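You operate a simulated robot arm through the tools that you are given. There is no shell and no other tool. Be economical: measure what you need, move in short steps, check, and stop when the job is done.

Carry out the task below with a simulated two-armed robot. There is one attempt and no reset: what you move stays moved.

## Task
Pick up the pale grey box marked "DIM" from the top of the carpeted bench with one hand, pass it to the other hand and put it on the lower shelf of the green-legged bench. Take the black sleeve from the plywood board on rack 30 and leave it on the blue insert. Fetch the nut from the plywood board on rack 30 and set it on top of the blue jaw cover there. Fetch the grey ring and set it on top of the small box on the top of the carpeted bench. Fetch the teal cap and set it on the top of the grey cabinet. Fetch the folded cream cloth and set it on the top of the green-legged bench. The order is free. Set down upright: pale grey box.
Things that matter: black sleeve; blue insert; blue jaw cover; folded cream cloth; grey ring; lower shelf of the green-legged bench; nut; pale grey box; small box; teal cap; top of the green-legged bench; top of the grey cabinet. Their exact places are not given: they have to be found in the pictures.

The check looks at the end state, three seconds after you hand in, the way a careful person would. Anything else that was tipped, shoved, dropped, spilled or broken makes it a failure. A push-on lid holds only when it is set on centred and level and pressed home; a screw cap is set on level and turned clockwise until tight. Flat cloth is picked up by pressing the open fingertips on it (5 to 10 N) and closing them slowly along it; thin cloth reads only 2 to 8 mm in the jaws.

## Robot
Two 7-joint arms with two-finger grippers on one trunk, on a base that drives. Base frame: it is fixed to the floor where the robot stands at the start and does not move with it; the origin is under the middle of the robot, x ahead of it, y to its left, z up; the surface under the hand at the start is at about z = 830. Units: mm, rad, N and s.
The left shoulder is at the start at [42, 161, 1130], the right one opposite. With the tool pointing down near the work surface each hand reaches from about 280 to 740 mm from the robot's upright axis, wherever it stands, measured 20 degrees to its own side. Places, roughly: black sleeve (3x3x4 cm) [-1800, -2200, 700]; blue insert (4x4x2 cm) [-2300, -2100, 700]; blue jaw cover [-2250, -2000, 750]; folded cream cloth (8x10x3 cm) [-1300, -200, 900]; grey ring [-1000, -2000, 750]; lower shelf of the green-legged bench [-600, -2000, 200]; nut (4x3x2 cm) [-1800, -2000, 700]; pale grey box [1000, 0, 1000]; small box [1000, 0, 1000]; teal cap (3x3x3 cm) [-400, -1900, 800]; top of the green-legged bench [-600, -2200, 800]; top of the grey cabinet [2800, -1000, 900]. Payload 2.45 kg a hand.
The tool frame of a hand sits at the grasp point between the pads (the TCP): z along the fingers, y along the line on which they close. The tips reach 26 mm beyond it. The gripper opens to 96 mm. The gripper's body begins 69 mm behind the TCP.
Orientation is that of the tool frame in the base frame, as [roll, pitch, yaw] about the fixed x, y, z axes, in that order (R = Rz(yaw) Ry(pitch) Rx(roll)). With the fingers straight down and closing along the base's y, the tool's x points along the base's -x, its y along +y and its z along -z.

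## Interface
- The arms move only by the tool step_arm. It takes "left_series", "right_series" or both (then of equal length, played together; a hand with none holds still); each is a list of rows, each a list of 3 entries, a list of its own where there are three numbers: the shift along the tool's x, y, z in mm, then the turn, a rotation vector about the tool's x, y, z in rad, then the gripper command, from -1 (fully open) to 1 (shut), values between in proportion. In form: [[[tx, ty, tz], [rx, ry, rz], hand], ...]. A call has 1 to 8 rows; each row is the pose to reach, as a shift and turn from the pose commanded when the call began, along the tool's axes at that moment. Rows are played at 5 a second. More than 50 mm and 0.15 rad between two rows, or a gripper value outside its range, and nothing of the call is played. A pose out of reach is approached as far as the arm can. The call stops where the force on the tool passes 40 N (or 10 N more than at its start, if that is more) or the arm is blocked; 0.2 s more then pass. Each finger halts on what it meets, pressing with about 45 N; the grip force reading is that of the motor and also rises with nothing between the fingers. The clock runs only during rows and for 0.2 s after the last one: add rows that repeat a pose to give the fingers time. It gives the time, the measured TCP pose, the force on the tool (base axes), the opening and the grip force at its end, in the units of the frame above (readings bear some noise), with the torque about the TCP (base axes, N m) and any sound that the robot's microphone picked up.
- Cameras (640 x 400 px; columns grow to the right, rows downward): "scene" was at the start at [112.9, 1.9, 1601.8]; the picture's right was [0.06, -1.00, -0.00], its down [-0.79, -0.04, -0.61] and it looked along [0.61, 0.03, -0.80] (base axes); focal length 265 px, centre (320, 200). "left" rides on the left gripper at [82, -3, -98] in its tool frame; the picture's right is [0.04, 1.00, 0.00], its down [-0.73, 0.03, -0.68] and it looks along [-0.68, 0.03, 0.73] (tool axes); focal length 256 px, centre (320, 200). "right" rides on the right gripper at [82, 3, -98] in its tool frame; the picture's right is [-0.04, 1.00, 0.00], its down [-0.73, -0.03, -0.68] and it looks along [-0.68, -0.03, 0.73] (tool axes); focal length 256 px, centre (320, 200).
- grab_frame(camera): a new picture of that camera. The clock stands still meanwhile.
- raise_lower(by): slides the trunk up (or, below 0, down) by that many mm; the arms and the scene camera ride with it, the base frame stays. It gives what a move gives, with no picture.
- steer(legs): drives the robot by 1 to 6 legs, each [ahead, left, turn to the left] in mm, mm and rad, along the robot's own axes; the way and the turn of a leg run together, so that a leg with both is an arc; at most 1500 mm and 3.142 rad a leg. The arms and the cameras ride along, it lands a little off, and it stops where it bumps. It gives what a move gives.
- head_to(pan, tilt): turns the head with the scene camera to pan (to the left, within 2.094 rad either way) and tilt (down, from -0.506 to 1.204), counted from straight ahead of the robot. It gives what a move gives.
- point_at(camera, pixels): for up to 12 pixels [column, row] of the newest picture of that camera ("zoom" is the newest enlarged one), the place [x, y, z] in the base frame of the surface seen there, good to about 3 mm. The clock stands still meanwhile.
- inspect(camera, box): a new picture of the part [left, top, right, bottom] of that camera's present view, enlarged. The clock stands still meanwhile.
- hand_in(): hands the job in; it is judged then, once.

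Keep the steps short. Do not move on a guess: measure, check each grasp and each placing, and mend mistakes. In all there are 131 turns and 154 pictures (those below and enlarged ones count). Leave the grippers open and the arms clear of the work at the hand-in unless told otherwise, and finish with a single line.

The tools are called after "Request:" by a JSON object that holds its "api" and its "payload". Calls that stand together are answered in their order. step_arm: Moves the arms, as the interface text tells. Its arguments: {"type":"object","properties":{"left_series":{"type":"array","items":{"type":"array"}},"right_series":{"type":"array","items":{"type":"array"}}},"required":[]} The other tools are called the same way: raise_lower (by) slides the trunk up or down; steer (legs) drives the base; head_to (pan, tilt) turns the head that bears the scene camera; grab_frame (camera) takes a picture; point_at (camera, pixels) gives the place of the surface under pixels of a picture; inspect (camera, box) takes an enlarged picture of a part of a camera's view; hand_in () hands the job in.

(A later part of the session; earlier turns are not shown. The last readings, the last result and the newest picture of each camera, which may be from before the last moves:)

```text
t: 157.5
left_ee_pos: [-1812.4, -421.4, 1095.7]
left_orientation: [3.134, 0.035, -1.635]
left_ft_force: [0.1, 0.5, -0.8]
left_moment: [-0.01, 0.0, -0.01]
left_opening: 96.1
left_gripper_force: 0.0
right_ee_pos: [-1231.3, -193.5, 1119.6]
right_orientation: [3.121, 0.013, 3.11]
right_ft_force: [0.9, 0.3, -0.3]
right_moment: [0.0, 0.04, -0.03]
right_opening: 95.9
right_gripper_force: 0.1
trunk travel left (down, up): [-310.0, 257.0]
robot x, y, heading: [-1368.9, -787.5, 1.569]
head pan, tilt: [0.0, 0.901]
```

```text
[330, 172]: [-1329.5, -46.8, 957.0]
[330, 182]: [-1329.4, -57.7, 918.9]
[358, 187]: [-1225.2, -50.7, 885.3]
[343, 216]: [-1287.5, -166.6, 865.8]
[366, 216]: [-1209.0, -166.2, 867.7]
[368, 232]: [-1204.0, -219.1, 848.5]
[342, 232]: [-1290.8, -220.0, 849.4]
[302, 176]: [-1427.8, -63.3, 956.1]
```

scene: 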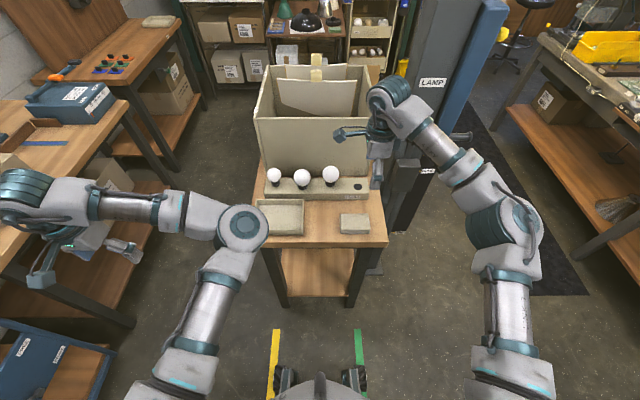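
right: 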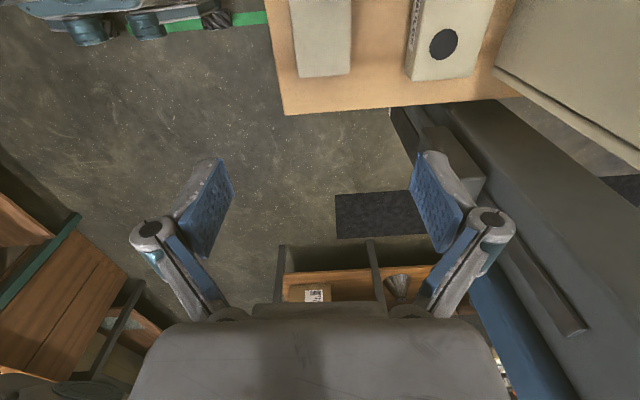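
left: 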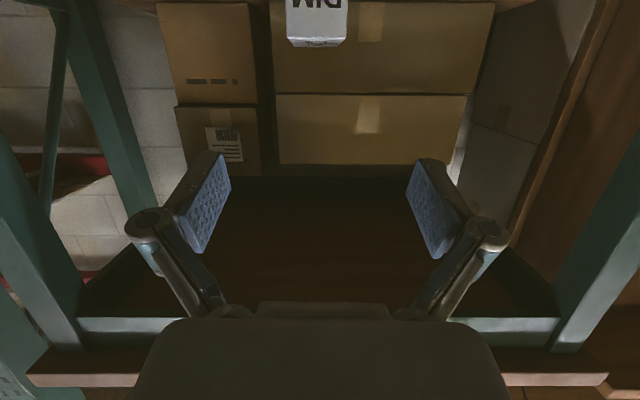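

Cloth y -219…-150, centre -184.5. Move above it and descend to z≈905.

Request:
{"api": "step_arm", "payload": {"right_series": [[[6, 3, 40], [-0.01, 0, 0], -1], [[12, 6, 80], [-0.02, 0, 0], -1], [[18, 9, 125], [-0.02, 0, 0], -1], [[18, 9, 170], [-0.02, 0, 0], -1], [[18, 9, 210], [-0.02, 0, 0], -1], [[18, 9, 210], [-0.02, 0, 0], -1], [[18, 9, 210], [-0.02, 0, 0], -1]]}}

Request:
{"api": "grab_frame", "payload": {"camera": "right"}}

Request:
{"api": "inspect", "payload": {"camera": "scene", "box": [310, 160, 410, 250]}}

```text
t: 159.1
left_ee_pos: [-1811.9, -422.3, 1094.4]
left_orientation: [3.132, 0.032, -1.636]
left_ft_force: [0.3, 0.4, -0.3]
left_moment: [0.02, -0.02, 0.02]
left_opening: 96.0
left_gripper_force: 0.0
right_ee_pos: [-1243.2, -181.1, 909.9]
right_orientation: [3.101, 0.011, 3.112]
right_ft_force: [-0.2, 0.3, 0.0]
right_moment: [-0.03, 0.0, -0.04]
right_opening: 96.3
right_gripper_force: 0.0
trunk travel left (down, up): [-310.0, 257.0]
robot x, y, heading: [-1371.4, -787.5, 1.568]
head pan, tilt: [0.0, 0.901]
```

```text
74 pictures are left
```

right: 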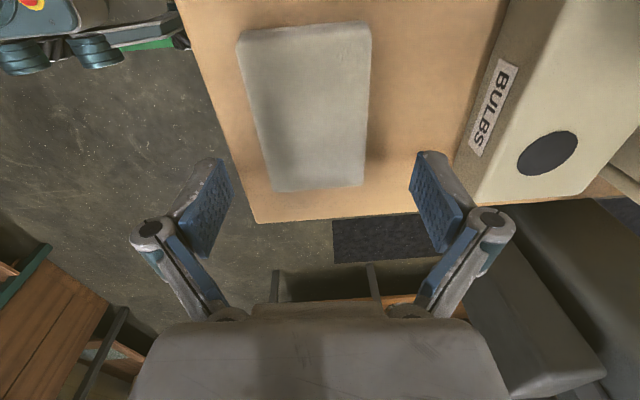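

```text
4.44 times, centred on (360, 205) of scene
```

zoom: 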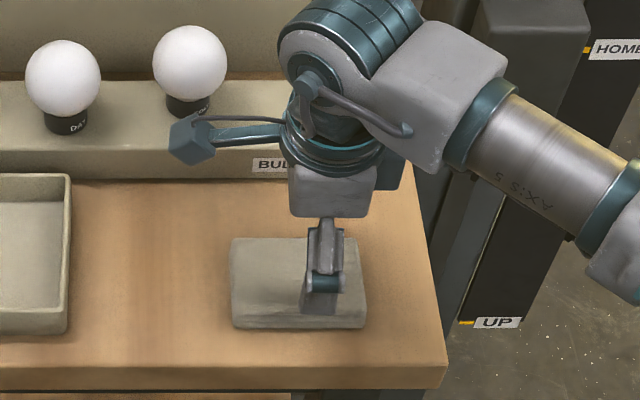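

Level the roll (+0.04), shift slightly, lower 38, and close.

Request:
{"api": "step_arm", "payload": {"right_series": [[[7, -3, 0], [0.04, 0, 0], -1], [[7, -3, 20], [0.04, 0, 0], -1], [[7, -3, 37], [0.04, 0, 0], -1], [[7, -3, 37], [0.04, 0, 0], -0.7], [[7, -3, 37], [0.04, 0, 0], -0.5], [[7, -3, 37], [0.04, 0, 0], -0.3], [[7, -3, 37], [0.04, 0, 0], 0.2], [[7, -3, 37], [0.04, 0, 0], 0.2]]}}

Request:
{"api": "grab_frame", "payload": {"camera": "right"}}

```text
t: 160.9
left_ee_pos: [-1812.8, -422.6, 1095.5]
left_orientation: [3.132, 0.034, -1.635]
left_ft_force: [0.7, 0.0, 0.1]
left_moment: [0.01, -0.04, -0.03]
left_opening: 96.1
left_gripper_force: 0.0
right_ee_pos: [-1252.4, -185.4, 871.9]
right_orientation: [3.142, 0.011, 3.112]
right_ft_force: [0.4, 0.4, 2.1]
right_moment: [-0.01, 0.03, 0.06]
right_opening: 69.0
right_gripper_force: 44.6
trunk travel left (down, up): [-310.0, 257.0]
robot x, y, heading: [-1371.4, -786.3, 1.566]
head pan, tilt: [0.0, 0.901]
```

```text
72 pictures are left
```

right: 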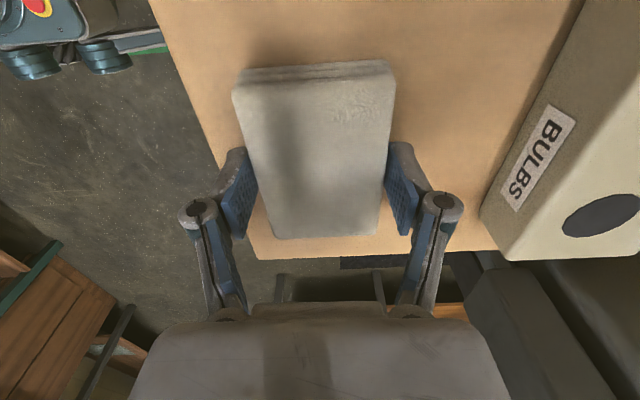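

Gripped (69 mm). Lift and check.

Request:
{"api": "step_arm", "payload": {"right_series": [[[0, 0, -8], [0, 0, 0], 1], [[0, 0, -20], [0, 0, 0], 1], [[0, 0, -50], [0, 0, 0], 1], [[0, 0, -95], [0, 0, 0], 1], [[0, 0, -140], [0, 0, 0], 1], [[0, 0, -170], [0, 0, 0], 1], [[0, 0, -170], [0, 0, 0], 1]]}}

Request:
{"api": "grab_frame", "payload": {"camera": "right"}}

```text
t: 162.5
left_ee_pos: [-1812.6, -422.0, 1095.3]
left_orientation: [3.133, 0.032, -1.635]
left_ft_force: [-0.3, -0.2, 0.4]
left_moment: [-0.02, -0.01, 0.0]
left_opening: 96.1
left_gripper_force: 0.1
right_ee_pos: [-1254.4, -182.5, 1041.1]
right_orientation: [-3.142, 0.012, 3.113]
right_ft_force: [-1.4, 0.0, -1.0]
right_moment: [0.01, 0.0, -0.02]
right_opening: 69.0
right_gripper_force: 44.7
trunk travel left (down, up): [-310.0, 257.0]
robot x, y, heading: [-1367.3, -783.0, 1.573]
head pan, tilt: [0.0, 0.901]
```

```text
71 pictures are left
```

right: 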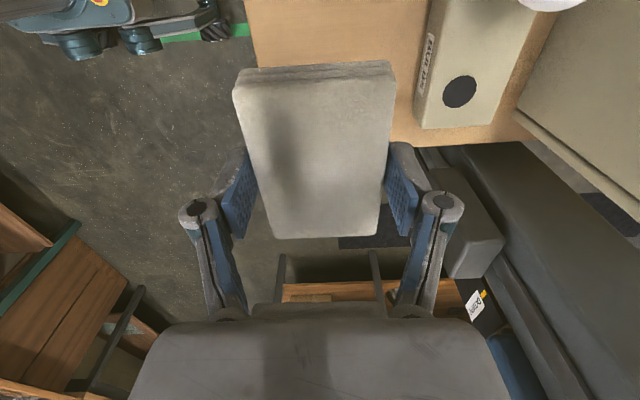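

Held. Back off, turn round, slide to the green-legged bench, raise the trunk, and look.

Request:
{"api": "steer", "payload": {"legs": [[-350, 0, 0], [0, 0, -3.14], [0, 640, 0]]}}

Request:
{"api": "raise_lower", "payload": {"by": 120}}

Request:
{"api": "grab_frame", "payload": {"camera": "scene"}}

```text
t: 175.3
left_ee_pos: [-306.2, -1515.8, 1095.5]
left_orientation: [3.132, 0.034, 1.48]
left_ft_force: [-0.3, 0.3, 0.7]
left_moment: [0.0, 0.0, 0.02]
left_opening: 96.0
left_gripper_force: 0.0
right_ee_pos: [-871.1, -1741.4, 1041.8]
right_orientation: [3.141, 0.015, -0.057]
right_ft_force: [-0.2, -0.2, -0.5]
right_moment: [-0.01, -0.04, -0.01]
right_opening: 68.9
right_gripper_force: 44.8
trunk travel left (down, up): [-310.0, 257.0]
robot x, y, heading: [-742.8, -1141.0, -1.594]
head pan, tilt: [0.0, 0.901]
```

```text
t: 176.8
left_ee_pos: [-305.7, -1512.7, 1216.7]
left_orientation: [3.133, 0.037, 1.48]
left_ft_force: [0.4, -0.3, 1.6]
left_moment: [0.01, 0.0, 0.01]
left_opening: 95.9
left_gripper_force: 0.1
right_ee_pos: [-871.3, -1737.6, 1164.3]
right_orientation: [3.139, 0.012, -0.059]
right_ft_force: [-0.7, 0.3, -0.2]
right_moment: [0.04, 0.0, 0.0]
right_opening: 68.8
right_gripper_force: 45.1
trunk travel left (down, up): [-430.0, 137.0]
robot x, y, heading: [-740.2, -1136.6, -1.598]
head pan, tilt: [0.0, 0.901]
```

```text
70 pictures are left
```

scene: 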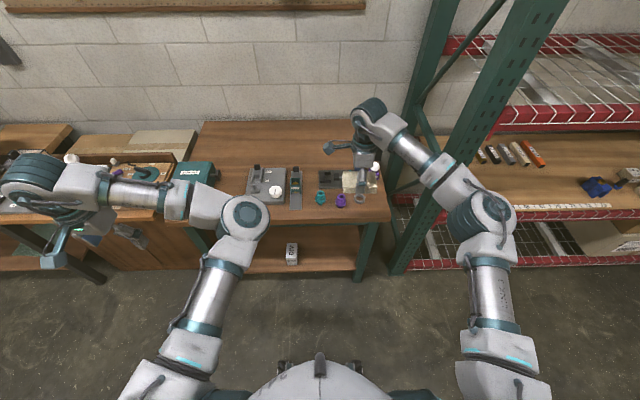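

Measure bench-top free spots.

Request:
{"api": "inspect", "payload": {"camera": "scene", "box": [180, 110, 400, 240]}}

Request:
{"api": "point_at", "payload": {"camera": "scene", "pixels": [[270, 165], [297, 172], [297, 207], [322, 196], [275, 200], [250, 198], [310, 150], [330, 168], [310, 165], [310, 200], [340, 215], [230, 195]]}}

```text
2.91 times, centred on (290, 175) of scene
```

zoom: 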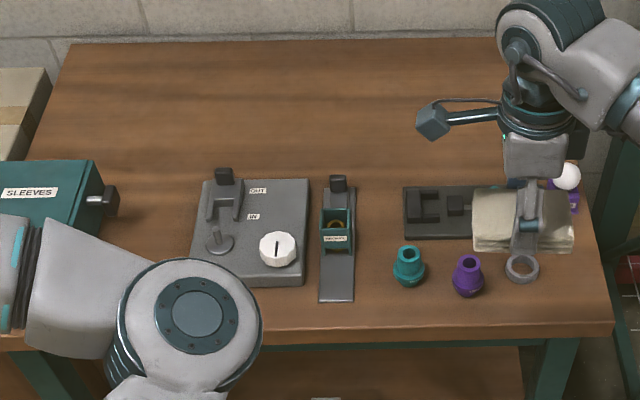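

```text
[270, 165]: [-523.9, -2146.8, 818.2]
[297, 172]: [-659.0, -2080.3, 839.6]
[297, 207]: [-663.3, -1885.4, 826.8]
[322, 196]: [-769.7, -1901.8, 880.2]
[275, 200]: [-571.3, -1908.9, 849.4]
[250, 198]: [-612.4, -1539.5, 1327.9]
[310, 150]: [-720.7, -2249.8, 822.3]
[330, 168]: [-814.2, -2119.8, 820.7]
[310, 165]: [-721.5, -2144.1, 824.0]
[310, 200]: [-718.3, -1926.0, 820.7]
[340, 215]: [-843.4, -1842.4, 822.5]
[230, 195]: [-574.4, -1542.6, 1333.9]
```

Place spot: behind the items, centre ≈(-735,-2165), clear table. Drive closer.

Request:
{"api": "steer", "payload": {"legs": [[0, 0, 0.027], [340, 135, 0]]}}

Request:
{"api": "step_arm", "payload": {"right_series": [[[0, 0, 0], [0, 0, 0], 1], [[0, 0, 0], [0, 0, 0], 1], [[0, 0, 0], [0, 0, 0], 1], [[0, 0, 0], [0, 0, 0], 1]]}}

Request:
{"api": "grab_frame", "payload": {"camera": "scene"}}

```text
t: 179.4
left_ee_pos: [-172.8, -1824.9, 1221.1]
left_orientation: [3.127, 0.037, 1.506]
left_ft_force: [0.8, -0.2, -0.3]
left_moment: [-0.01, 0.04, 0.04]
left_opening: 96.0
left_gripper_force: 0.0
right_ee_pos: [-730.2, -2066.5, 1163.4]
right_orientation: [3.137, 0.006, -0.032]
right_ft_force: [-0.5, -0.3, -0.9]
right_moment: [0.03, -0.04, 0.02]
right_opening: 68.7
right_gripper_force: 45.1
trunk travel left (down, up): [-430.0, 137.0]
robot x, y, heading: [-609.0, -1467.4, -1.572]
head pan, tilt: [0.0, 0.901]
```

```text
t: 180.4
left_ee_pos: [-171.5, -1823.7, 1219.9]
left_orientation: [3.131, 0.039, 1.508]
left_ft_force: [0.8, -0.2, -0.2]
left_moment: [0.0, -0.01, 0.04]
left_opening: 95.9
left_gripper_force: 0.0
right_ee_pos: [-728.9, -2064.9, 1164.9]
right_orientation: [3.135, 0.008, -0.031]
right_ft_force: [-0.3, -0.8, 0.5]
right_moment: [0.01, -0.04, -0.01]
right_opening: 68.8
right_gripper_force: 45.3
trunk travel left (down, up): [-430.0, 137.0]
robot x, y, heading: [-609.0, -1467.3, -1.573]
head pan, tilt: [0.0, 0.901]
```

```text
68 pictures are left
```

scene: 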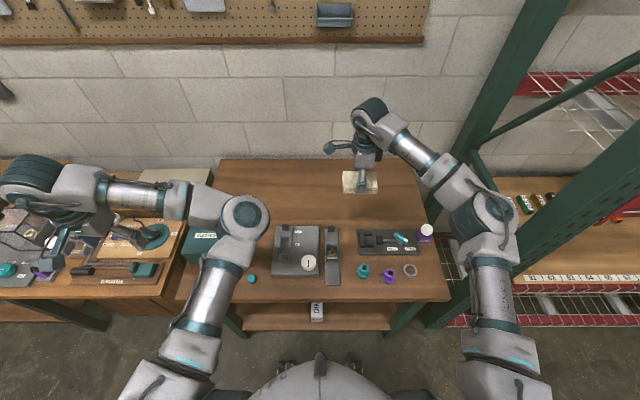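

Extend 100 forward, lower to z≈900.

Request:
{"api": "step_arm", "payload": {"right_series": [[[-3, 40, 10], [0, 0, 0], 1], [[-6, 80, 30], [0, 0, 0], 1], [[-8, 100, 70], [0, 0, 0], 1], [[-8, 100, 118], [0, 0, 0], 1], [[-8, 100, 166], [0, 0, 0], 1], [[-8, 100, 214], [0, 0, 0], 1], [[-8, 100, 260], [0, 0, 0], 1], [[-8, 100, 260], [0, 0, 0], 1]]}}

Request:
{"api": "grab_frame", "payload": {"camera": "scene"}}

Request:
{"api": "grab_frame", "payload": {"camera": "right"}}

```text
t: 182.2
left_ee_pos: [-167.2, -1822.9, 1219.5]
left_orientation: [3.13, 0.041, 1.505]
left_ft_force: [1.4, -0.7, 0.0]
left_moment: [-0.05, -0.02, -0.02]
left_opening: 96.2
left_gripper_force: 0.0
right_ee_pos: [-745.9, -2135.8, 916.6]
right_orientation: [3.135, 0.012, -0.031]
right_ft_force: [0.0, 0.2, -0.7]
right_moment: [0.03, -0.01, -0.04]
right_opening: 68.9
right_gripper_force: 45.1
right hand out of reach, approached as far as the arm can: row 2, 3, 4, 5, 6, 7, 8
trunk travel left (down, up): [-430.0, 137.0]
robot x, y, heading: [-606.2, -1471.6, -1.57]
head pan, tilt: [0.0, 0.901]
```

```text
67 pictures are left
```

scene: 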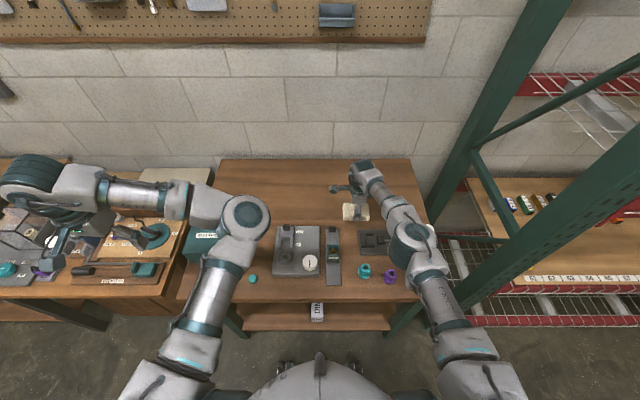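

```text
66 pictures are left
```

right: 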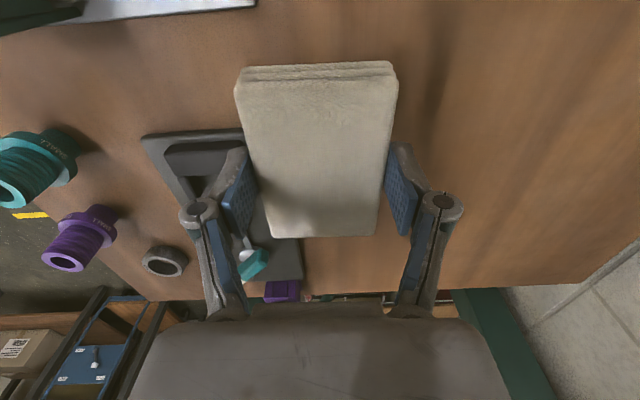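

Out of reach because the trunk is too high. Raise the hand 90, lower the trunk 120, then extend.

Request:
{"api": "step_arm", "payload": {"right_series": [[[0, -10, -45], [0, 0, 0], 1], [[0, -20, -90], [0, 0, 0], 1], [[0, -20, -110], [0, 0, 0], 1], [[0, -20, -110], [0, 0, 0], 1]]}}

Request:
{"api": "raise_lower", "payload": {"by": -120}}

Request:
{"api": "step_arm", "payload": {"right_series": [[[5, 25, 0], [0, 0, 0], 1], [[10, 50, 0], [0, 0, 0], 1], [[10, 65, 0], [0, 0, 0], 1], [[10, 65, 0], [0, 0, 0], 1], [[10, 65, 0], [0, 0, 0], 1]]}}

Request:
{"api": "grab_frame", "payload": {"camera": "right"}}

```text
t: 183.2
left_ee_pos: [-165.7, -1823.8, 1218.3]
left_orientation: [3.133, 0.041, 1.506]
left_ft_force: [-0.5, 0.0, -0.4]
left_moment: [0.02, -0.02, 0.0]
left_opening: 95.9
left_gripper_force: 0.1
right_ee_pos: [-740.1, -2110.1, 1027.8]
right_orientation: [3.135, 0.012, -0.033]
right_ft_force: [-0.4, 0.4, -0.8]
right_moment: [0.01, -0.01, -0.04]
right_opening: 68.9
right_gripper_force: 44.8
trunk travel left (down, up): [-430.0, 137.0]
robot x, y, heading: [-609.5, -1470.9, -1.571]
head pan, tilt: [0.0, 0.901]
```

```text
t: 184.7
left_ee_pos: [-165.4, -1822.7, 1098.9]
left_orientation: [3.131, 0.041, 1.507]
left_ft_force: [0.4, -0.1, 0.4]
left_moment: [-0.01, -0.02, -0.03]
left_opening: 96.2
left_gripper_force: 0.1
right_ee_pos: [-743.8, -2111.7, 909.2]
right_orientation: [3.134, 0.014, -0.032]
right_ft_force: [-0.3, 0.0, -0.4]
right_moment: [-0.03, -0.01, -0.02]
right_opening: 68.6
right_gripper_force: 45.2
trunk travel left (down, up): [-310.0, 257.0]
robot x, y, heading: [-606.5, -1471.7, -1.57]
head pan, tilt: [0.0, 0.901]
```

```text
t: 185.9
left_ee_pos: [-167.5, -1822.2, 1099.3]
left_orientation: [3.131, 0.039, 1.506]
left_ft_force: [-0.6, 0.5, 0.5]
left_moment: [0.0, -0.02, 0.02]
left_opening: 96.1
left_gripper_force: 0.0
right_ee_pos: [-737.6, -2162.0, 910.3]
right_orientation: [3.135, 0.009, -0.032]
right_ft_force: [0.1, -0.2, -0.2]
right_moment: [-0.02, 0.01, -0.02]
right_opening: 69.1
right_gripper_force: 44.8
right hand out of reach, approached as far as the arm can: row 2, 3, 4, 5
trunk travel left (down, up): [-310.0, 257.0]
robot x, y, heading: [-606.6, -1467.1, -1.573]
head pan, tilt: [0.0, 0.901]
```

```text
65 pictures are left
```

right: 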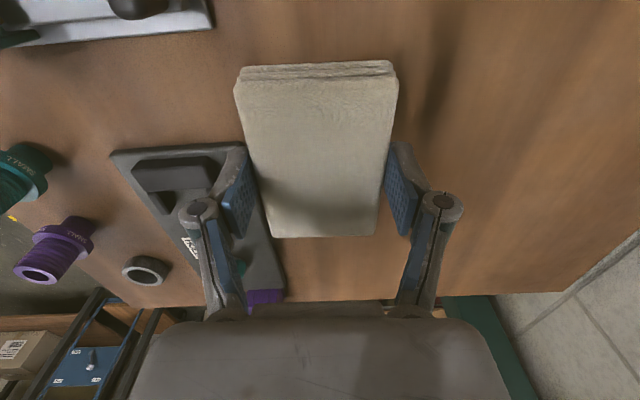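

Check clearance to the black strip behind the near finger.

Request:
{"api": "point_at", "payload": {"camera": "right", "pixels": [[283, 285], [272, 250], [115, 152], [240, 145], [150, 200], [205, 165], [300, 45], [180, 60], [330, 260]]}}

```text
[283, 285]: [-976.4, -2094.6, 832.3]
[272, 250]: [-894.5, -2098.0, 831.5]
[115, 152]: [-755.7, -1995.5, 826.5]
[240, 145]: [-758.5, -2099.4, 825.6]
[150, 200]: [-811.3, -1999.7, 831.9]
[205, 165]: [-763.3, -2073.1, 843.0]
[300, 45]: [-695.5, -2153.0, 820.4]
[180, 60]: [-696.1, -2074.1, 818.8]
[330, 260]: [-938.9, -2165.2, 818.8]
```

Finger sits clear of the strip. Lower 57 and check.

Request:
{"api": "step_arm", "payload": {"right_series": [[[0, 0, 20], [0, 0, 0], 1], [[0, 0, 40], [0, 0, 0], 1], [[0, 0, 54], [0, 0, 0], 1], [[0, 0, 57], [0, 0, 0], 1], [[0, 0, 57], [0, 0, 0], 1]]}}

```text
t: 187.1
left_ee_pos: [-164.0, -1823.7, 1098.9]
left_orientation: [3.132, 0.04, 1.506]
left_ft_force: [-0.4, 0.4, -0.4]
left_moment: [0.01, 0.04, 0.04]
left_opening: 96.0
left_gripper_force: 0.1
right_ee_pos: [-736.2, -2157.7, 855.0]
right_orientation: [3.135, 0.012, -0.031]
right_ft_force: [-0.4, -0.2, -0.9]
right_moment: [0.04, 0.0, -0.03]
right_opening: 68.9
right_gripper_force: 45.3
right hand out of reach, approached as far as the arm can: row 3, 4, 5
trunk travel left (down, up): [-310.0, 257.0]
robot x, y, heading: [-608.5, -1467.8, -1.57]
head pan, tilt: [0.0, 0.901]
```

5 mm to go at the reach limit: come back 8 and down 5.

Request:
{"api": "step_arm", "payload": {"right_series": [[[0, -8, 2], [0, 0, 0], 1], [[0, -9, 4], [0, 0, 0], 1], [[0, -10, 5], [0, 0, 0], 1], [[0, -10, 6], [0, 0, 0], 1]]}}

Request:
{"api": "inspect", "payload": {"camera": "right", "box": [170, 40, 470, 270]}}

```text
t: 188.1
left_ee_pos: [-163.4, -1821.5, 1099.1]
left_orientation: [3.134, 0.042, 1.506]
left_ft_force: [0.1, 0.7, 0.1]
left_moment: [0.02, 0.0, -0.01]
left_opening: 95.9
left_gripper_force: 0.1
right_ee_pos: [-735.5, -2145.9, 850.9]
right_orientation: [3.128, 0.011, -0.031]
right_ft_force: [-0.3, -13.3, 28.8]
right_moment: [0.11, 0.15, -0.03]
right_opening: 68.9
right_gripper_force: 45.5
trunk travel left (down, up): [-310.0, 257.0]
robot x, y, heading: [-607.2, -1467.6, -1.574]
head pan, tilt: [0.0, 0.901]
```

```text
1.74 times, centred on (320, 155) of right
```

zoom: 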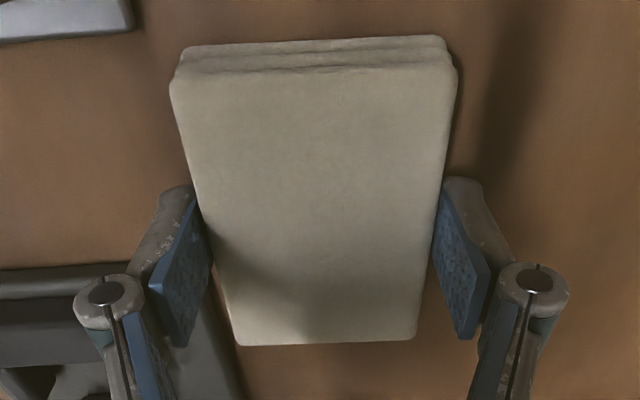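

Down firmly. Open a little (to ~80) and rise straight.

Request:
{"api": "step_arm", "payload": {"right_series": [[[0, 0, -1.5], [0, 0, 0], 0], [[0, 0, -1.5], [0, 0, 0], -0.5], [[0, 0, -1.5], [0, 0, 0], -0.65], [[0, 0, -1.5], [0, 0, 0], -0.65], [[0, 0, -30], [0, 0, 0], -0.65], [[0, 0, -70], [0, 0, 0], -0.65], [[0, -20, -115], [0, 0, 0], -0.65], [[0, -40, -160], [0, 0, 0], -0.65]]}}

Request:
{"api": "grab_frame", "payload": {"camera": "scene"}}

Request:
{"api": "grab_frame", "payload": {"camera": "right"}}

```text
t: 189.9
left_ee_pos: [-165.8, -1821.4, 1099.5]
left_orientation: [3.131, 0.041, 1.506]
left_ft_force: [-0.1, 0.1, -0.7]
left_moment: [-0.01, 0.03, -0.01]
left_opening: 96.0
left_gripper_force: 0.1
right_ee_pos: [-737.2, -2101.8, 1006.9]
right_orientation: [3.133, 0.012, -0.031]
right_ft_force: [-0.5, -0.2, 0.9]
right_moment: [0.0, -0.03, 0.0]
right_opening: 79.4
right_gripper_force: 0.1
trunk travel left (down, up): [-310.0, 257.0]
robot x, y, heading: [-604.8, -1472.6, -1.573]
head pan, tilt: [0.0, 0.901]
```

```text
63 pictures are left
```

scene: 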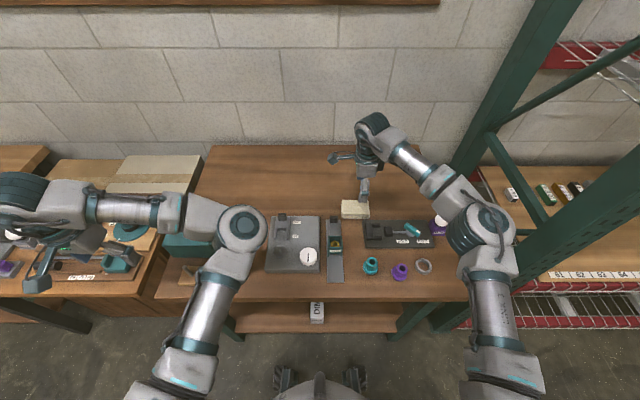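

```text
62 pictures are left
```

right: 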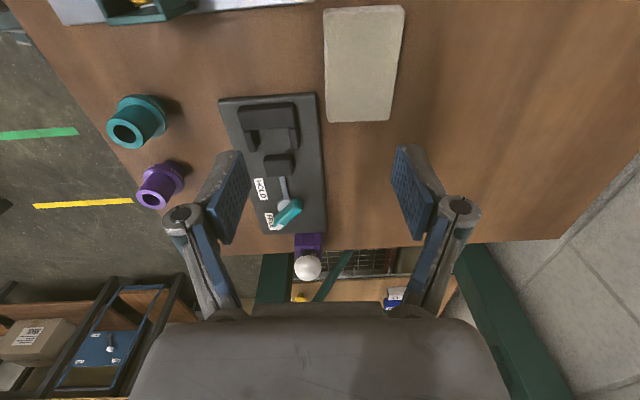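

Cloth lies flat on the bench top. Now the grey ring: measure it and the teal cap.

Request:
{"api": "inspect", "payload": {"camera": "scene", "box": [390, 245, 450, 290]}}

Request:
{"api": "point_at", "payload": {"camera": "zoom", "pixels": [[275, 200], [430, 205], [350, 140], [350, 268], [352, 200], [300, 160], [400, 250], [352, 280]]}}

```text
8.89 times, centred on (420, 268) of scene
```

zoom: 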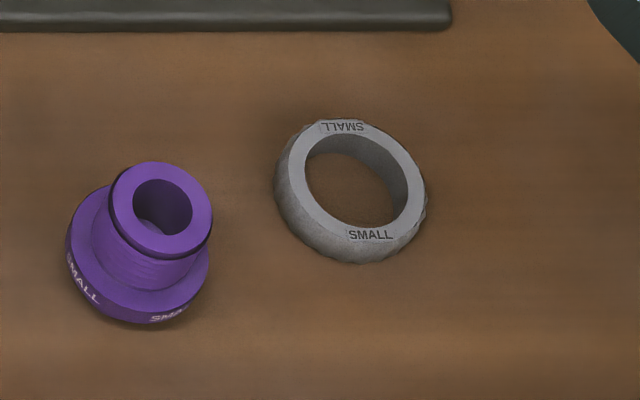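

```text
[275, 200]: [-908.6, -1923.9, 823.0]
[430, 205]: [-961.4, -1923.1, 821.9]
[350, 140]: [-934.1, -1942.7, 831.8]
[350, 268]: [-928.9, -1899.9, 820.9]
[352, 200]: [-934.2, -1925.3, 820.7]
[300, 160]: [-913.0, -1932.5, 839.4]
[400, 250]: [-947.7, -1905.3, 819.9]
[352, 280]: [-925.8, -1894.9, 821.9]
```

Ring centre ≈(-934,-1923), Ø≈48, z 821–839. Move over it at z≈905.

Request:
{"api": "step_arm", "payload": {"right_series": [[[-34, -29, 0], [0, 0, 0], -0.65], [[-68, -58, 0], [0, 0, 0], -0.65], [[-102, -86, 0], [0, 0, 0], -0.65], [[-136, -115, 20], [0, 0, 0], -0.65], [[-170, -144, 40], [0, 0, 0], -0.65], [[-202.5, -173, 65], [0, 0, 0], -0.65], [[-202.5, -173, 100], [0, 0, 0], -0.65], [[-202.5, -173, 100], [0, 0, 0], -0.65]]}}

Request:
{"api": "grab_frame", "payload": {"camera": "right"}}

```text
refused: row 6 steps farther than a row can; nothing moved
```

```text
60 pictures are left
```

right: 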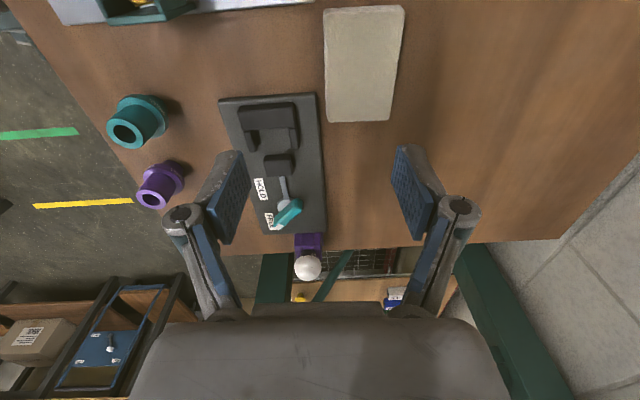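

Row too long; resend with smaller steps.

Request:
{"api": "step_arm", "payload": {"right_series": [[[-34, -29, 0], [0, 0, 0], -0.65], [[-68, -58, 5], [0, 0, 0], -0.65], [[-102, -86, 15], [0, 0, 0], -0.65], [[-136, -115, 30], [0, 0, 0], -0.65], [[-170, -144, 45], [0, 0, 0], -0.65], [[-202.5, -173, 60], [0, 0, 0], -0.65], [[-202.5, -173, 100], [0, 0, 0], -0.65], [[-202.5, -173, 100], [0, 0, 0], -0.65]]}}

Request:
{"api": "grab_frame", "payload": {"camera": "right"}}

```text
t: 191.7
left_ee_pos: [-165.9, -1822.1, 1099.0]
left_orientation: [3.132, 0.04, 1.507]
left_ft_force: [-0.3, 0.1, 0.5]
left_moment: [0.0, 0.04, 0.03]
left_opening: 96.3
left_gripper_force: 0.0
right_ee_pos: [-934.6, -1921.5, 907.1]
right_orientation: [3.134, 0.009, -0.034]
right_ft_force: [0.7, -0.4, 0.0]
right_moment: [-0.01, 0.02, 0.01]
right_opening: 79.0
right_gripper_force: 0.2
trunk travel left (down, up): [-310.0, 257.0]
robot x, y, heading: [-606.0, -1469.4, -1.578]
head pan, tilt: [0.0, 0.901]
```

```text
59 pictures are left
```

right: 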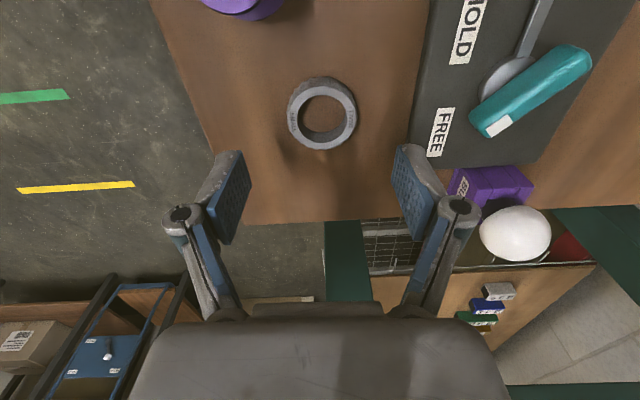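

Ring aligned (column 322). Check the bulb holder's position near the far finger.

Request:
{"api": "point_at", "payload": {"camera": "right", "pixels": [[515, 235], [485, 230], [490, 180], [460, 180], [450, 150], [322, 115], [322, 82], [322, 147], [290, 113], [355, 113]]}}

```text
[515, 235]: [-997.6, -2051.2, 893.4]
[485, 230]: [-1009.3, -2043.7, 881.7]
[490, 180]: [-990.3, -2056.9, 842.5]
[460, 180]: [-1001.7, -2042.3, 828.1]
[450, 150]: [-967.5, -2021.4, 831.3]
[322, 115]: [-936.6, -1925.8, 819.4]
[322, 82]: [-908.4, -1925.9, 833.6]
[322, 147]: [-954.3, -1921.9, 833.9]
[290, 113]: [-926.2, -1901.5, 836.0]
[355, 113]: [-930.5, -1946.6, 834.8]
```

All clear. Descend 58 and close on the ring.

Request:
{"api": "step_arm", "payload": {"right_series": [[[1, 2, 25], [0, 0, 0], -0.65], [[1, 2, 45], [0, 0, 0], -0.65], [[1, 2, 58], [0, 0, 0], -0.6], [[1, 2, 58], [0, 0, 0], -0.2], [[1, 2, 58], [0, 0, 0], 0.3], [[1, 2, 58], [0, 0, 0], 0.6], [[1, 2, 58], [0, 0, 0], 0.6]]}}

Request:
{"api": "step_arm", "payload": {"right_series": [[[0, 0, -10], [0, 0, 0], 0.6], [[0, 0, -45], [0, 0, 0], 0.6], [[0, 0, -90], [0, 0, 0], 0.6], [[0, 0, -130], [0, 0, 0], 0.6], [[0, 0, -130], [0, 0, 0], 0.6]]}}

Request:
{"api": "grab_frame", "payload": {"camera": "right"}}

```text
t: 193.3
left_ee_pos: [-165.8, -1822.6, 1099.4]
left_orientation: [3.13, 0.039, 1.506]
left_ft_force: [0.4, -0.7, -0.8]
left_moment: [0.01, 0.03, 0.01]
left_opening: 95.9
left_gripper_force: 0.0
right_ee_pos: [-930.6, -1926.5, 850.7]
right_orientation: [3.134, 0.01, -0.032]
right_ft_force: [1.3, -0.3, -0.1]
right_moment: [-0.01, -0.01, -0.02]
right_opening: 48.7
right_gripper_force: 45.3
trunk travel left (down, up): [-310.0, 257.0]
robot x, y, heading: [-607.0, -1468.6, -1.573]
head pan, tilt: [0.0, 0.901]
```

```text
t: 194.5
left_ee_pos: [-166.9, -1823.8, 1100.2]
left_orientation: [3.131, 0.041, 1.506]
left_ft_force: [0.1, -0.2, 0.6]
left_moment: [0.01, 0.01, 0.04]
left_opening: 96.1
left_gripper_force: 0.1
right_ee_pos: [-931.2, -1924.6, 978.3]
right_orientation: [3.135, 0.011, -0.033]
right_ft_force: [0.2, 0.3, 0.8]
right_moment: [0.01, 0.0, -0.01]
right_opening: 48.5
right_gripper_force: 45.5
trunk travel left (down, up): [-310.0, 257.0]
robot x, y, heading: [-609.2, -1466.8, -1.574]
head pan, tilt: [0.0, 0.901]
```

```text
58 pictures are left
```

right: 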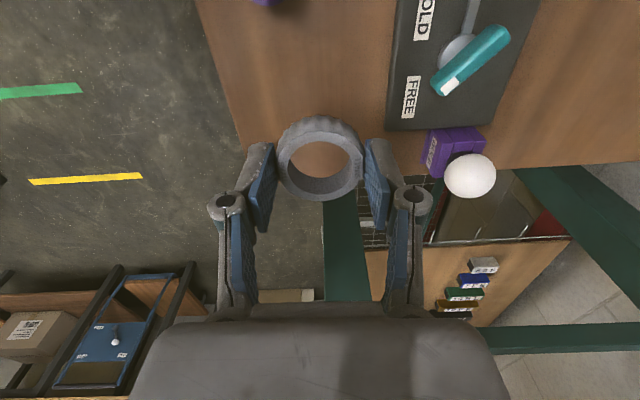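

Ring held. Now the teal cap with the left hand: rotate and shift the base so the left hand sits above it.

Request:
{"api": "steer", "payload": {"legs": [[0, 0, -0.37], [-51, -67, 0]]}}

Request:
{"api": "step_arm", "payload": {"left_series": [[[0, 0, 20], [0, 0, 0], -0.4], [[0, 0, 50], [0, 0, 0], -0.4], [[0, 0, 80], [0, 0, 0], -0.4], [[0, 0, 110], [0, 0, 0], -0.4], [[0, 0, 110], [0, 0, 0], -0.4]]}}

Request:
{"api": "grab_frame", "payload": {"camera": "left"}}

```text
t: 196.7
left_ee_pos: [-331.8, -1900.4, 1085.4]
left_orientation: [-3.123, 0.042, 1.138]
left_ft_force: [1.4, 1.3, -1.0]
left_moment: [-0.09, 0.1, 0.01]
left_opening: 95.6
left_gripper_force: 0.1
right_ee_pos: [-1081.4, -1715.7, 988.2]
right_orientation: [3.132, 0.039, -0.397]
right_ft_force: [1.8, -1.7, 0.1]
right_moment: [0.06, 0.11, -0.01]
right_opening: 48.7
right_gripper_force: 45.3
trunk travel left (down, up): [-310.0, 257.0]
robot x, y, heading: [-643.7, -1395.0, -1.946]
head pan, tilt: [0.0, 0.901]
```

```text
t: 197.9
left_ee_pos: [-359.0, -1888.9, 988.2]
left_orientation: [3.136, 0.046, 1.136]
left_ft_force: [-0.6, -0.3, 0.3]
left_moment: [0.0, -0.02, -0.02]
left_opening: 67.2
left_gripper_force: 0.0
right_ee_pos: [-1105.5, -1702.2, 983.2]
right_orientation: [3.126, 0.015, -0.397]
right_ft_force: [0.1, 0.5, 0.0]
right_moment: [-0.04, -0.08, -0.04]
right_opening: 48.6
right_gripper_force: 44.8
trunk travel left (down, up): [-310.0, 257.0]
robot x, y, heading: [-643.4, -1396.1, -1.947]
head pan, tilt: [0.0, 0.901]
```

```text
57 pictures are left
```

left: 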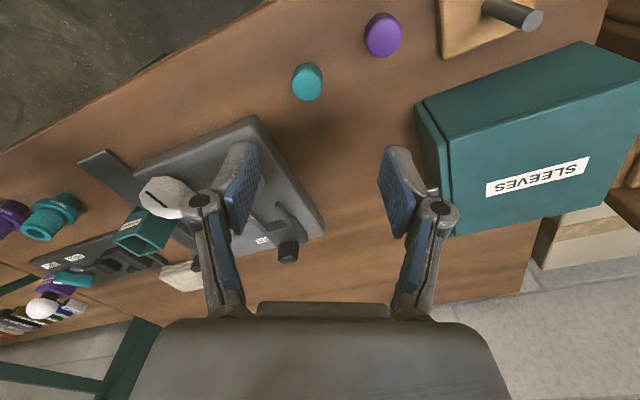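

Cap visible at (307,82). Measure it.

Request:
{"api": "point_at", "payload": {"camera": "left", "pixels": [[307, 78], [293, 84], [322, 84], [307, 66], [307, 97], [308, 90], [280, 110], [385, 35]]}}

Request:
{"api": "inspect", "payload": {"camera": "left", "box": [270, 50, 350, 120]}}

```text
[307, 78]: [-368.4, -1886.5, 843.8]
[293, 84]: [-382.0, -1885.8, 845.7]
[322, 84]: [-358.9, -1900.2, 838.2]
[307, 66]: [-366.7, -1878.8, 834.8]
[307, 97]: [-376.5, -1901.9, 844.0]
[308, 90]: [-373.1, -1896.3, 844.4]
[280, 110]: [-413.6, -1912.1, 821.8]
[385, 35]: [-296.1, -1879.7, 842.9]
```

```text
5.71 times, centred on (310, 85) of left
```

zoom: 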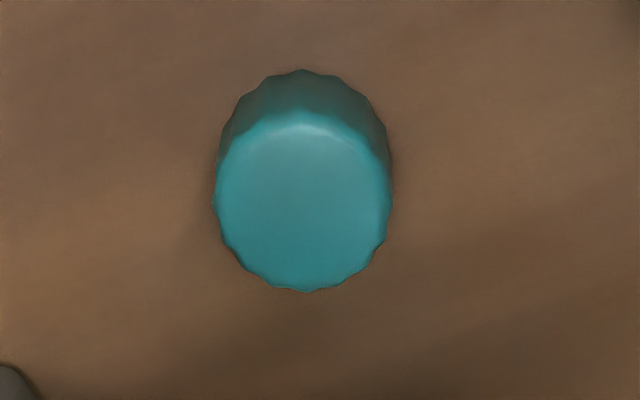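

Cap centre ≈(-371,-1893), top 845. Move over and lower 95 first.

Request:
{"api": "step_arm", "payload": {"left_series": [[[-3, -9, 0], [0, 0, 0], -0.4], [[-3, -9, 40], [0, 0, 0], -0.4], [[-3, -9, 80], [0, 0, 0], -0.4], [[-3, -9, 95], [0, 0, 0], -0.4], [[-3, -9, 95], [0, 0, 0], -0.4]]}}

Request:
{"api": "grab_frame", "payload": {"camera": "left"}}

```text
t: 199.1
left_ee_pos: [-373.2, -1892.9, 897.6]
left_orientation: [3.129, 0.043, 1.138]
left_ft_force: [-0.4, -0.8, -0.6]
left_moment: [0.05, 0.03, 0.01]
left_opening: 67.3
left_gripper_force: 0.1
right_ee_pos: [-1110.6, -1701.5, 979.5]
right_orientation: [3.129, 0.009, -0.397]
right_ft_force: [-1.0, 0.0, 0.1]
right_moment: [-0.03, -0.04, -0.01]
right_opening: 48.6
right_gripper_force: 44.8
trunk travel left (down, up): [-310.0, 257.0]
robot x, y, heading: [-646.3, -1400.3, -1.947]
head pan, tilt: [0.0, 0.901]
```

```text
55 pictures are left
```

left: 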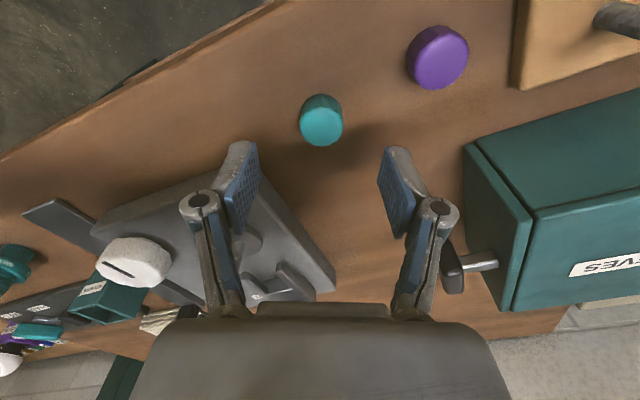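

Request:
{"api": "point_at", "payload": {"camera": "left", "pixels": [[262, 180], [300, 235], [330, 285], [225, 150], [465, 262], [455, 285], [485, 255], [321, 128], [302, 120], [342, 120]]}}

```text
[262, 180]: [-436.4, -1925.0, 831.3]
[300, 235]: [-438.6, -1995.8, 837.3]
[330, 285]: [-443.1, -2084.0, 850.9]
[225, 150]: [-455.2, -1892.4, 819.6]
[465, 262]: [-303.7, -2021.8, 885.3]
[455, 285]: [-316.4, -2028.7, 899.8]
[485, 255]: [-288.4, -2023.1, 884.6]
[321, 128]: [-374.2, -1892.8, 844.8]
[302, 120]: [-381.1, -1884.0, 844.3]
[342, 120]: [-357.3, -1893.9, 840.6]
```

Clear. Descend 47 and close gently.

Request:
{"api": "step_arm", "payload": {"left_series": [[[1, 0, 25], [0, 0, 0], -0.4], [[2, 0, 47], [0, 0, 0], -0.4], [[2, 0, 47], [0, 0, 0], 0.1], [[2, 0, 47], [0, 0, 0], 0.6], [[2, 0, 47], [0, 0, 0], 0.8], [[2, 0, 47], [0, 0, 0], 0.8]]}}

Request:
{"api": "grab_frame", "payload": {"camera": "left"}}

```text
t: 200.5
left_ee_pos: [-368.2, -1894.0, 845.9]
left_orientation: [-3.141, 0.043, 1.14]
left_ft_force: [2.7, -0.8, 6.3]
left_moment: [0.0, -0.3, 0.0]
left_opening: 33.0
left_gripper_force: 7.8
right_ee_pos: [-1103.9, -1703.5, 984.8]
right_orientation: [3.126, 0.016, -0.398]
right_ft_force: [0.1, -0.1, 0.0]
right_moment: [-0.03, -0.01, -0.01]
right_opening: 48.4
right_gripper_force: 45.0
trunk travel left (down, up): [-310.0, 257.0]
robot x, y, heading: [-645.8, -1396.5, -1.943]
head pan, tilt: [0.0, 0.901]
```

```text
54 pictures are left
```

left: 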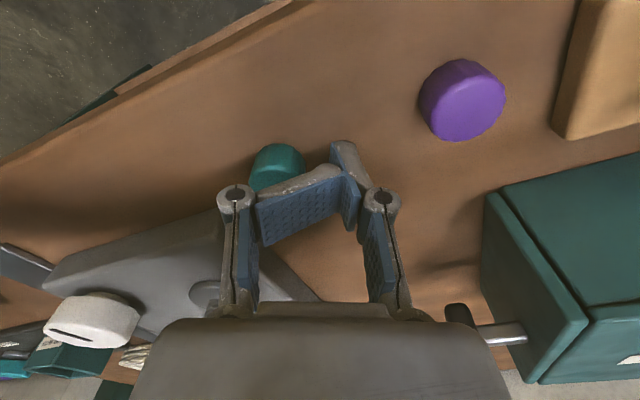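

Something is off: the left finger is twisted and the cap lies beside it at (278,165). Open and rise to look.

Request:
{"api": "step_arm", "payload": {"left_series": [[[0, 0, 0], [0, 0, 0], 0.4], [[0, 0, 0], [0, 0, 0], 0], [[0, 0, 0], [0, 0, 0], -0.4], [[0, 0, 0], [0, 0, 0], -0.4], [[0, 0, -25], [0, 0, 0], -0.4], [[0, 0, -60], [0, 0, 0], -0.4], [[0, 0, -60], [0, 0, 0], -0.4]]}}

Request:
{"api": "grab_frame", "payload": {"camera": "left"}}

```text
t: 202.1
left_ee_pos: [-358.0, -1892.8, 900.0]
left_orientation: [-3.133, 0.043, 1.138]
left_ft_force: [1.6, 0.8, 0.0]
left_moment: [-0.03, 0.01, -0.01]
left_opening: 67.5
left_gripper_force: 0.0
right_ee_pos: [-1091.8, -1709.8, 985.6]
right_orientation: [3.127, 0.024, -0.395]
right_ft_force: [0.5, 0.8, -0.7]
right_moment: [0.06, 0.06, 0.0]
right_opening: 48.5
right_gripper_force: 44.9
trunk travel left (down, up): [-310.0, 257.0]
robot x, y, heading: [-641.8, -1398.7, -1.942]
head pan, tilt: [0.0, 0.901]
```

```text
53 pictures are left
```

left: 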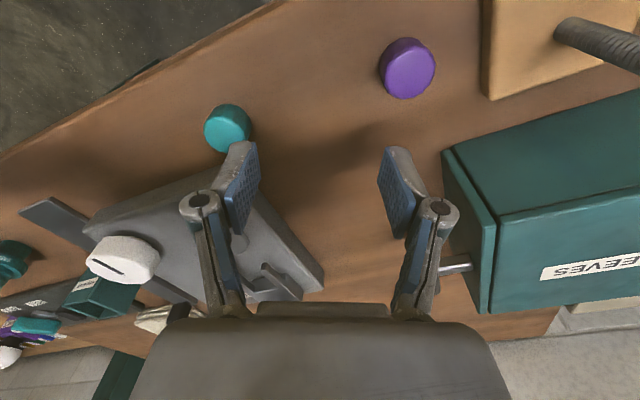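

Fingers are fine; the base was still swaying. Wait for it to settle, then measure the cap again.

Request:
{"api": "step_arm", "payload": {"left_series": [[[0, 0, 0], [0, 0, 0], -0.4], [[0, 0, 0], [0, 0, 0], -0.4], [[0, 0, 0], [0, 0, 0], -0.4], [[0, 0, 0], [0, 0, 0], -0.4], [[0, 0, 0], [0, 0, 0], -0.4], [[0, 0, 0], [0, 0, 0], -0.4], [[0, 0, 0], [0, 0, 0], -0.4], [[0, 0, 0], [0, 0, 0], -0.4]]}}

Request:
{"api": "step_arm", "payload": {"left_series": [[[0, 0, 0], [0, 0, 0], -0.4], [[0, 0, 0], [0, 0, 0], -0.4], [[0, 0, 0], [0, 0, 0], -0.4], [[0, 0, 0], [0, 0, 0], -0.4], [[0, 0, 0], [0, 0, 0], -0.4], [[0, 0, 0], [0, 0, 0], -0.4], [[0, 0, 0], [0, 0, 0], -0.4], [[0, 0, 0], [0, 0, 0], -0.4]]}}

Request:
{"api": "inspect", "payload": {"camera": "left", "box": [180, 90, 300, 170]}}

Request:
{"api": "point_at", "payload": {"camera": "zoom", "pixels": [[150, 150], [300, 150], [220, 100], [220, 200], [220, 150], [220, 240], [130, 200], [330, 60]]}}

```text
t: 203.9
left_ee_pos: [-361.9, -1891.7, 902.6]
left_orientation: [-3.139, 0.042, 1.139]
left_ft_force: [1.0, -0.2, 0.7]
left_moment: [0.01, 0.04, 0.02]
left_opening: 67.2
left_gripper_force: 0.2
right_ee_pos: [-1097.1, -1706.3, 984.0]
right_orientation: [3.126, 0.02, -0.395]
right_ft_force: [0.1, -0.3, 1.0]
right_moment: [0.01, 0.03, 0.0]
right_opening: 48.6
right_gripper_force: 45.1
trunk travel left (down, up): [-310.0, 257.0]
robot x, y, heading: [-642.1, -1396.5, -1.949]
head pan, tilt: [0.0, 0.901]
```

```text
t: 205.7
left_ee_pos: [-362.6, -1891.9, 902.6]
left_orientation: [-3.141, 0.044, 1.137]
left_ft_force: [-0.7, 0.3, 0.3]
left_moment: [0.02, -0.01, 0.01]
left_opening: 67.4
left_gripper_force: 0.1
right_ee_pos: [-1100.9, -1706.5, 984.3]
right_orientation: [3.128, 0.019, -0.396]
right_ft_force: [0.1, -1.0, -1.2]
right_moment: [0.03, 0.02, -0.03]
right_opening: 48.5
right_gripper_force: 45.1
trunk travel left (down, up): [-310.0, 257.0]
robot x, y, heading: [-644.2, -1394.3, -1.947]
head pan, tilt: [0.0, 0.901]
```

```text
5.00 times, centred on (240, 130) of left
```

zoom: 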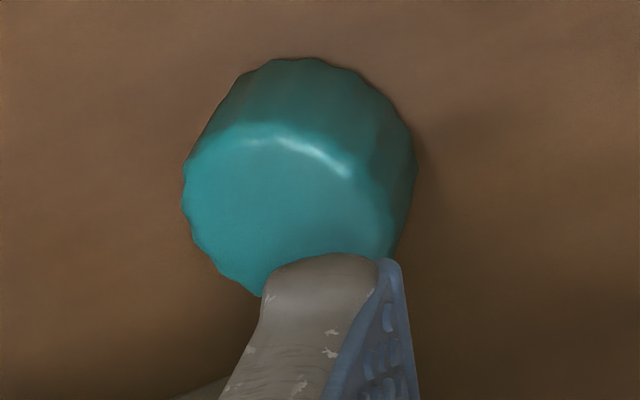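

```text
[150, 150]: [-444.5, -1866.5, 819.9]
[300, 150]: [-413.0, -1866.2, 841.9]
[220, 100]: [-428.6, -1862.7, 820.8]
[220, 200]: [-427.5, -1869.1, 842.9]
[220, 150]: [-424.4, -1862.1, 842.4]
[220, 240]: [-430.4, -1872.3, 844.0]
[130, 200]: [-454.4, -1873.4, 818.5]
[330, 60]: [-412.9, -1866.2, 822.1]
```

Cap is still upright, now at ≈(-417,-1874). Move over it with settling time and check.

Request:
{"api": "step_arm", "payload": {"left_series": [[[-2, -28, 0], [0, 0, 0], -0.4], [[-5, -57, 0], [0, 0, 0], -0.4], [[-5, -57, 0], [0, 0, 0], -0.4], [[-5, -57, 0], [0, 0, 0], -0.4], [[-5, -57, 0], [0, 0, 0], -0.4], [[-5, -57, 0], [0, 0, 0], -0.4], [[-5, -57, 0], [0, 0, 0], -0.4], [[-5, -57, 0], [0, 0, 0], -0.4]]}}

Request:
{"api": "step_arm", "payload": {"left_series": [[[0, 0, 10], [0, 0, 0], -0.4], [[0, 0, 20], [0, 0, 0], -0.4], [[0, 0, 20], [0, 0, 0], -0.4], [[0, 0, 20], [0, 0, 0], -0.4], [[0, 0, 20], [0, 0, 0], -0.4], [[0, 0, 20], [0, 0, 0], -0.4], [[0, 0, 20], [0, 0, 0], -0.4], [[0, 0, 20], [0, 0, 0], -0.4]]}}

Request:
{"api": "grab_frame", "payload": {"camera": "left"}}

```text
t: 207.5
left_ee_pos: [-394.9, -1887.1, 902.6]
left_orientation: [3.141, 0.042, 1.138]
left_ft_force: [-0.6, -0.7, 0.0]
left_moment: [-0.01, 0.04, 0.0]
left_opening: 67.2
left_gripper_force: 0.1
left hand out of reach, approached as far as the arm can: row 2, 3, 4, 5, 6, 7, 8
right_ee_pos: [-1100.6, -1706.1, 983.1]
right_orientation: [3.126, 0.02, -0.397]
right_ft_force: [0.6, 0.0, -0.4]
right_moment: [0.0, 0.01, -0.02]
right_opening: 48.8
right_gripper_force: 44.9
trunk travel left (down, up): [-310.0, 257.0]
robot x, y, heading: [-644.3, -1399.3, -1.943]
head pan, tilt: [0.0, 0.901]
```

```text
t: 209.3
left_ee_pos: [-396.1, -1888.4, 881.0]
left_orientation: [-3.141, 0.044, 1.139]
left_ft_force: [0.0, 0.1, 0.6]
left_moment: [0.0, 0.03, 0.02]
left_opening: 67.3
left_gripper_force: 0.0
right_ee_pos: [-1098.0, -1705.4, 984.5]
right_orientation: [3.128, 0.019, -0.395]
right_ft_force: [0.6, 0.2, 0.2]
right_moment: [-0.03, 0.0, 0.03]
right_opening: 48.7
right_gripper_force: 45.1
trunk travel left (down, up): [-310.0, 257.0]
robot x, y, heading: [-641.9, -1397.9, -1.944]
head pan, tilt: [0.0, 0.901]
```

```text
51 pictures are left
```

left: 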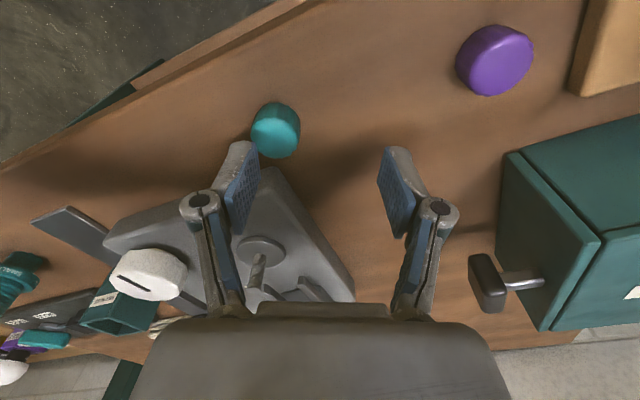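

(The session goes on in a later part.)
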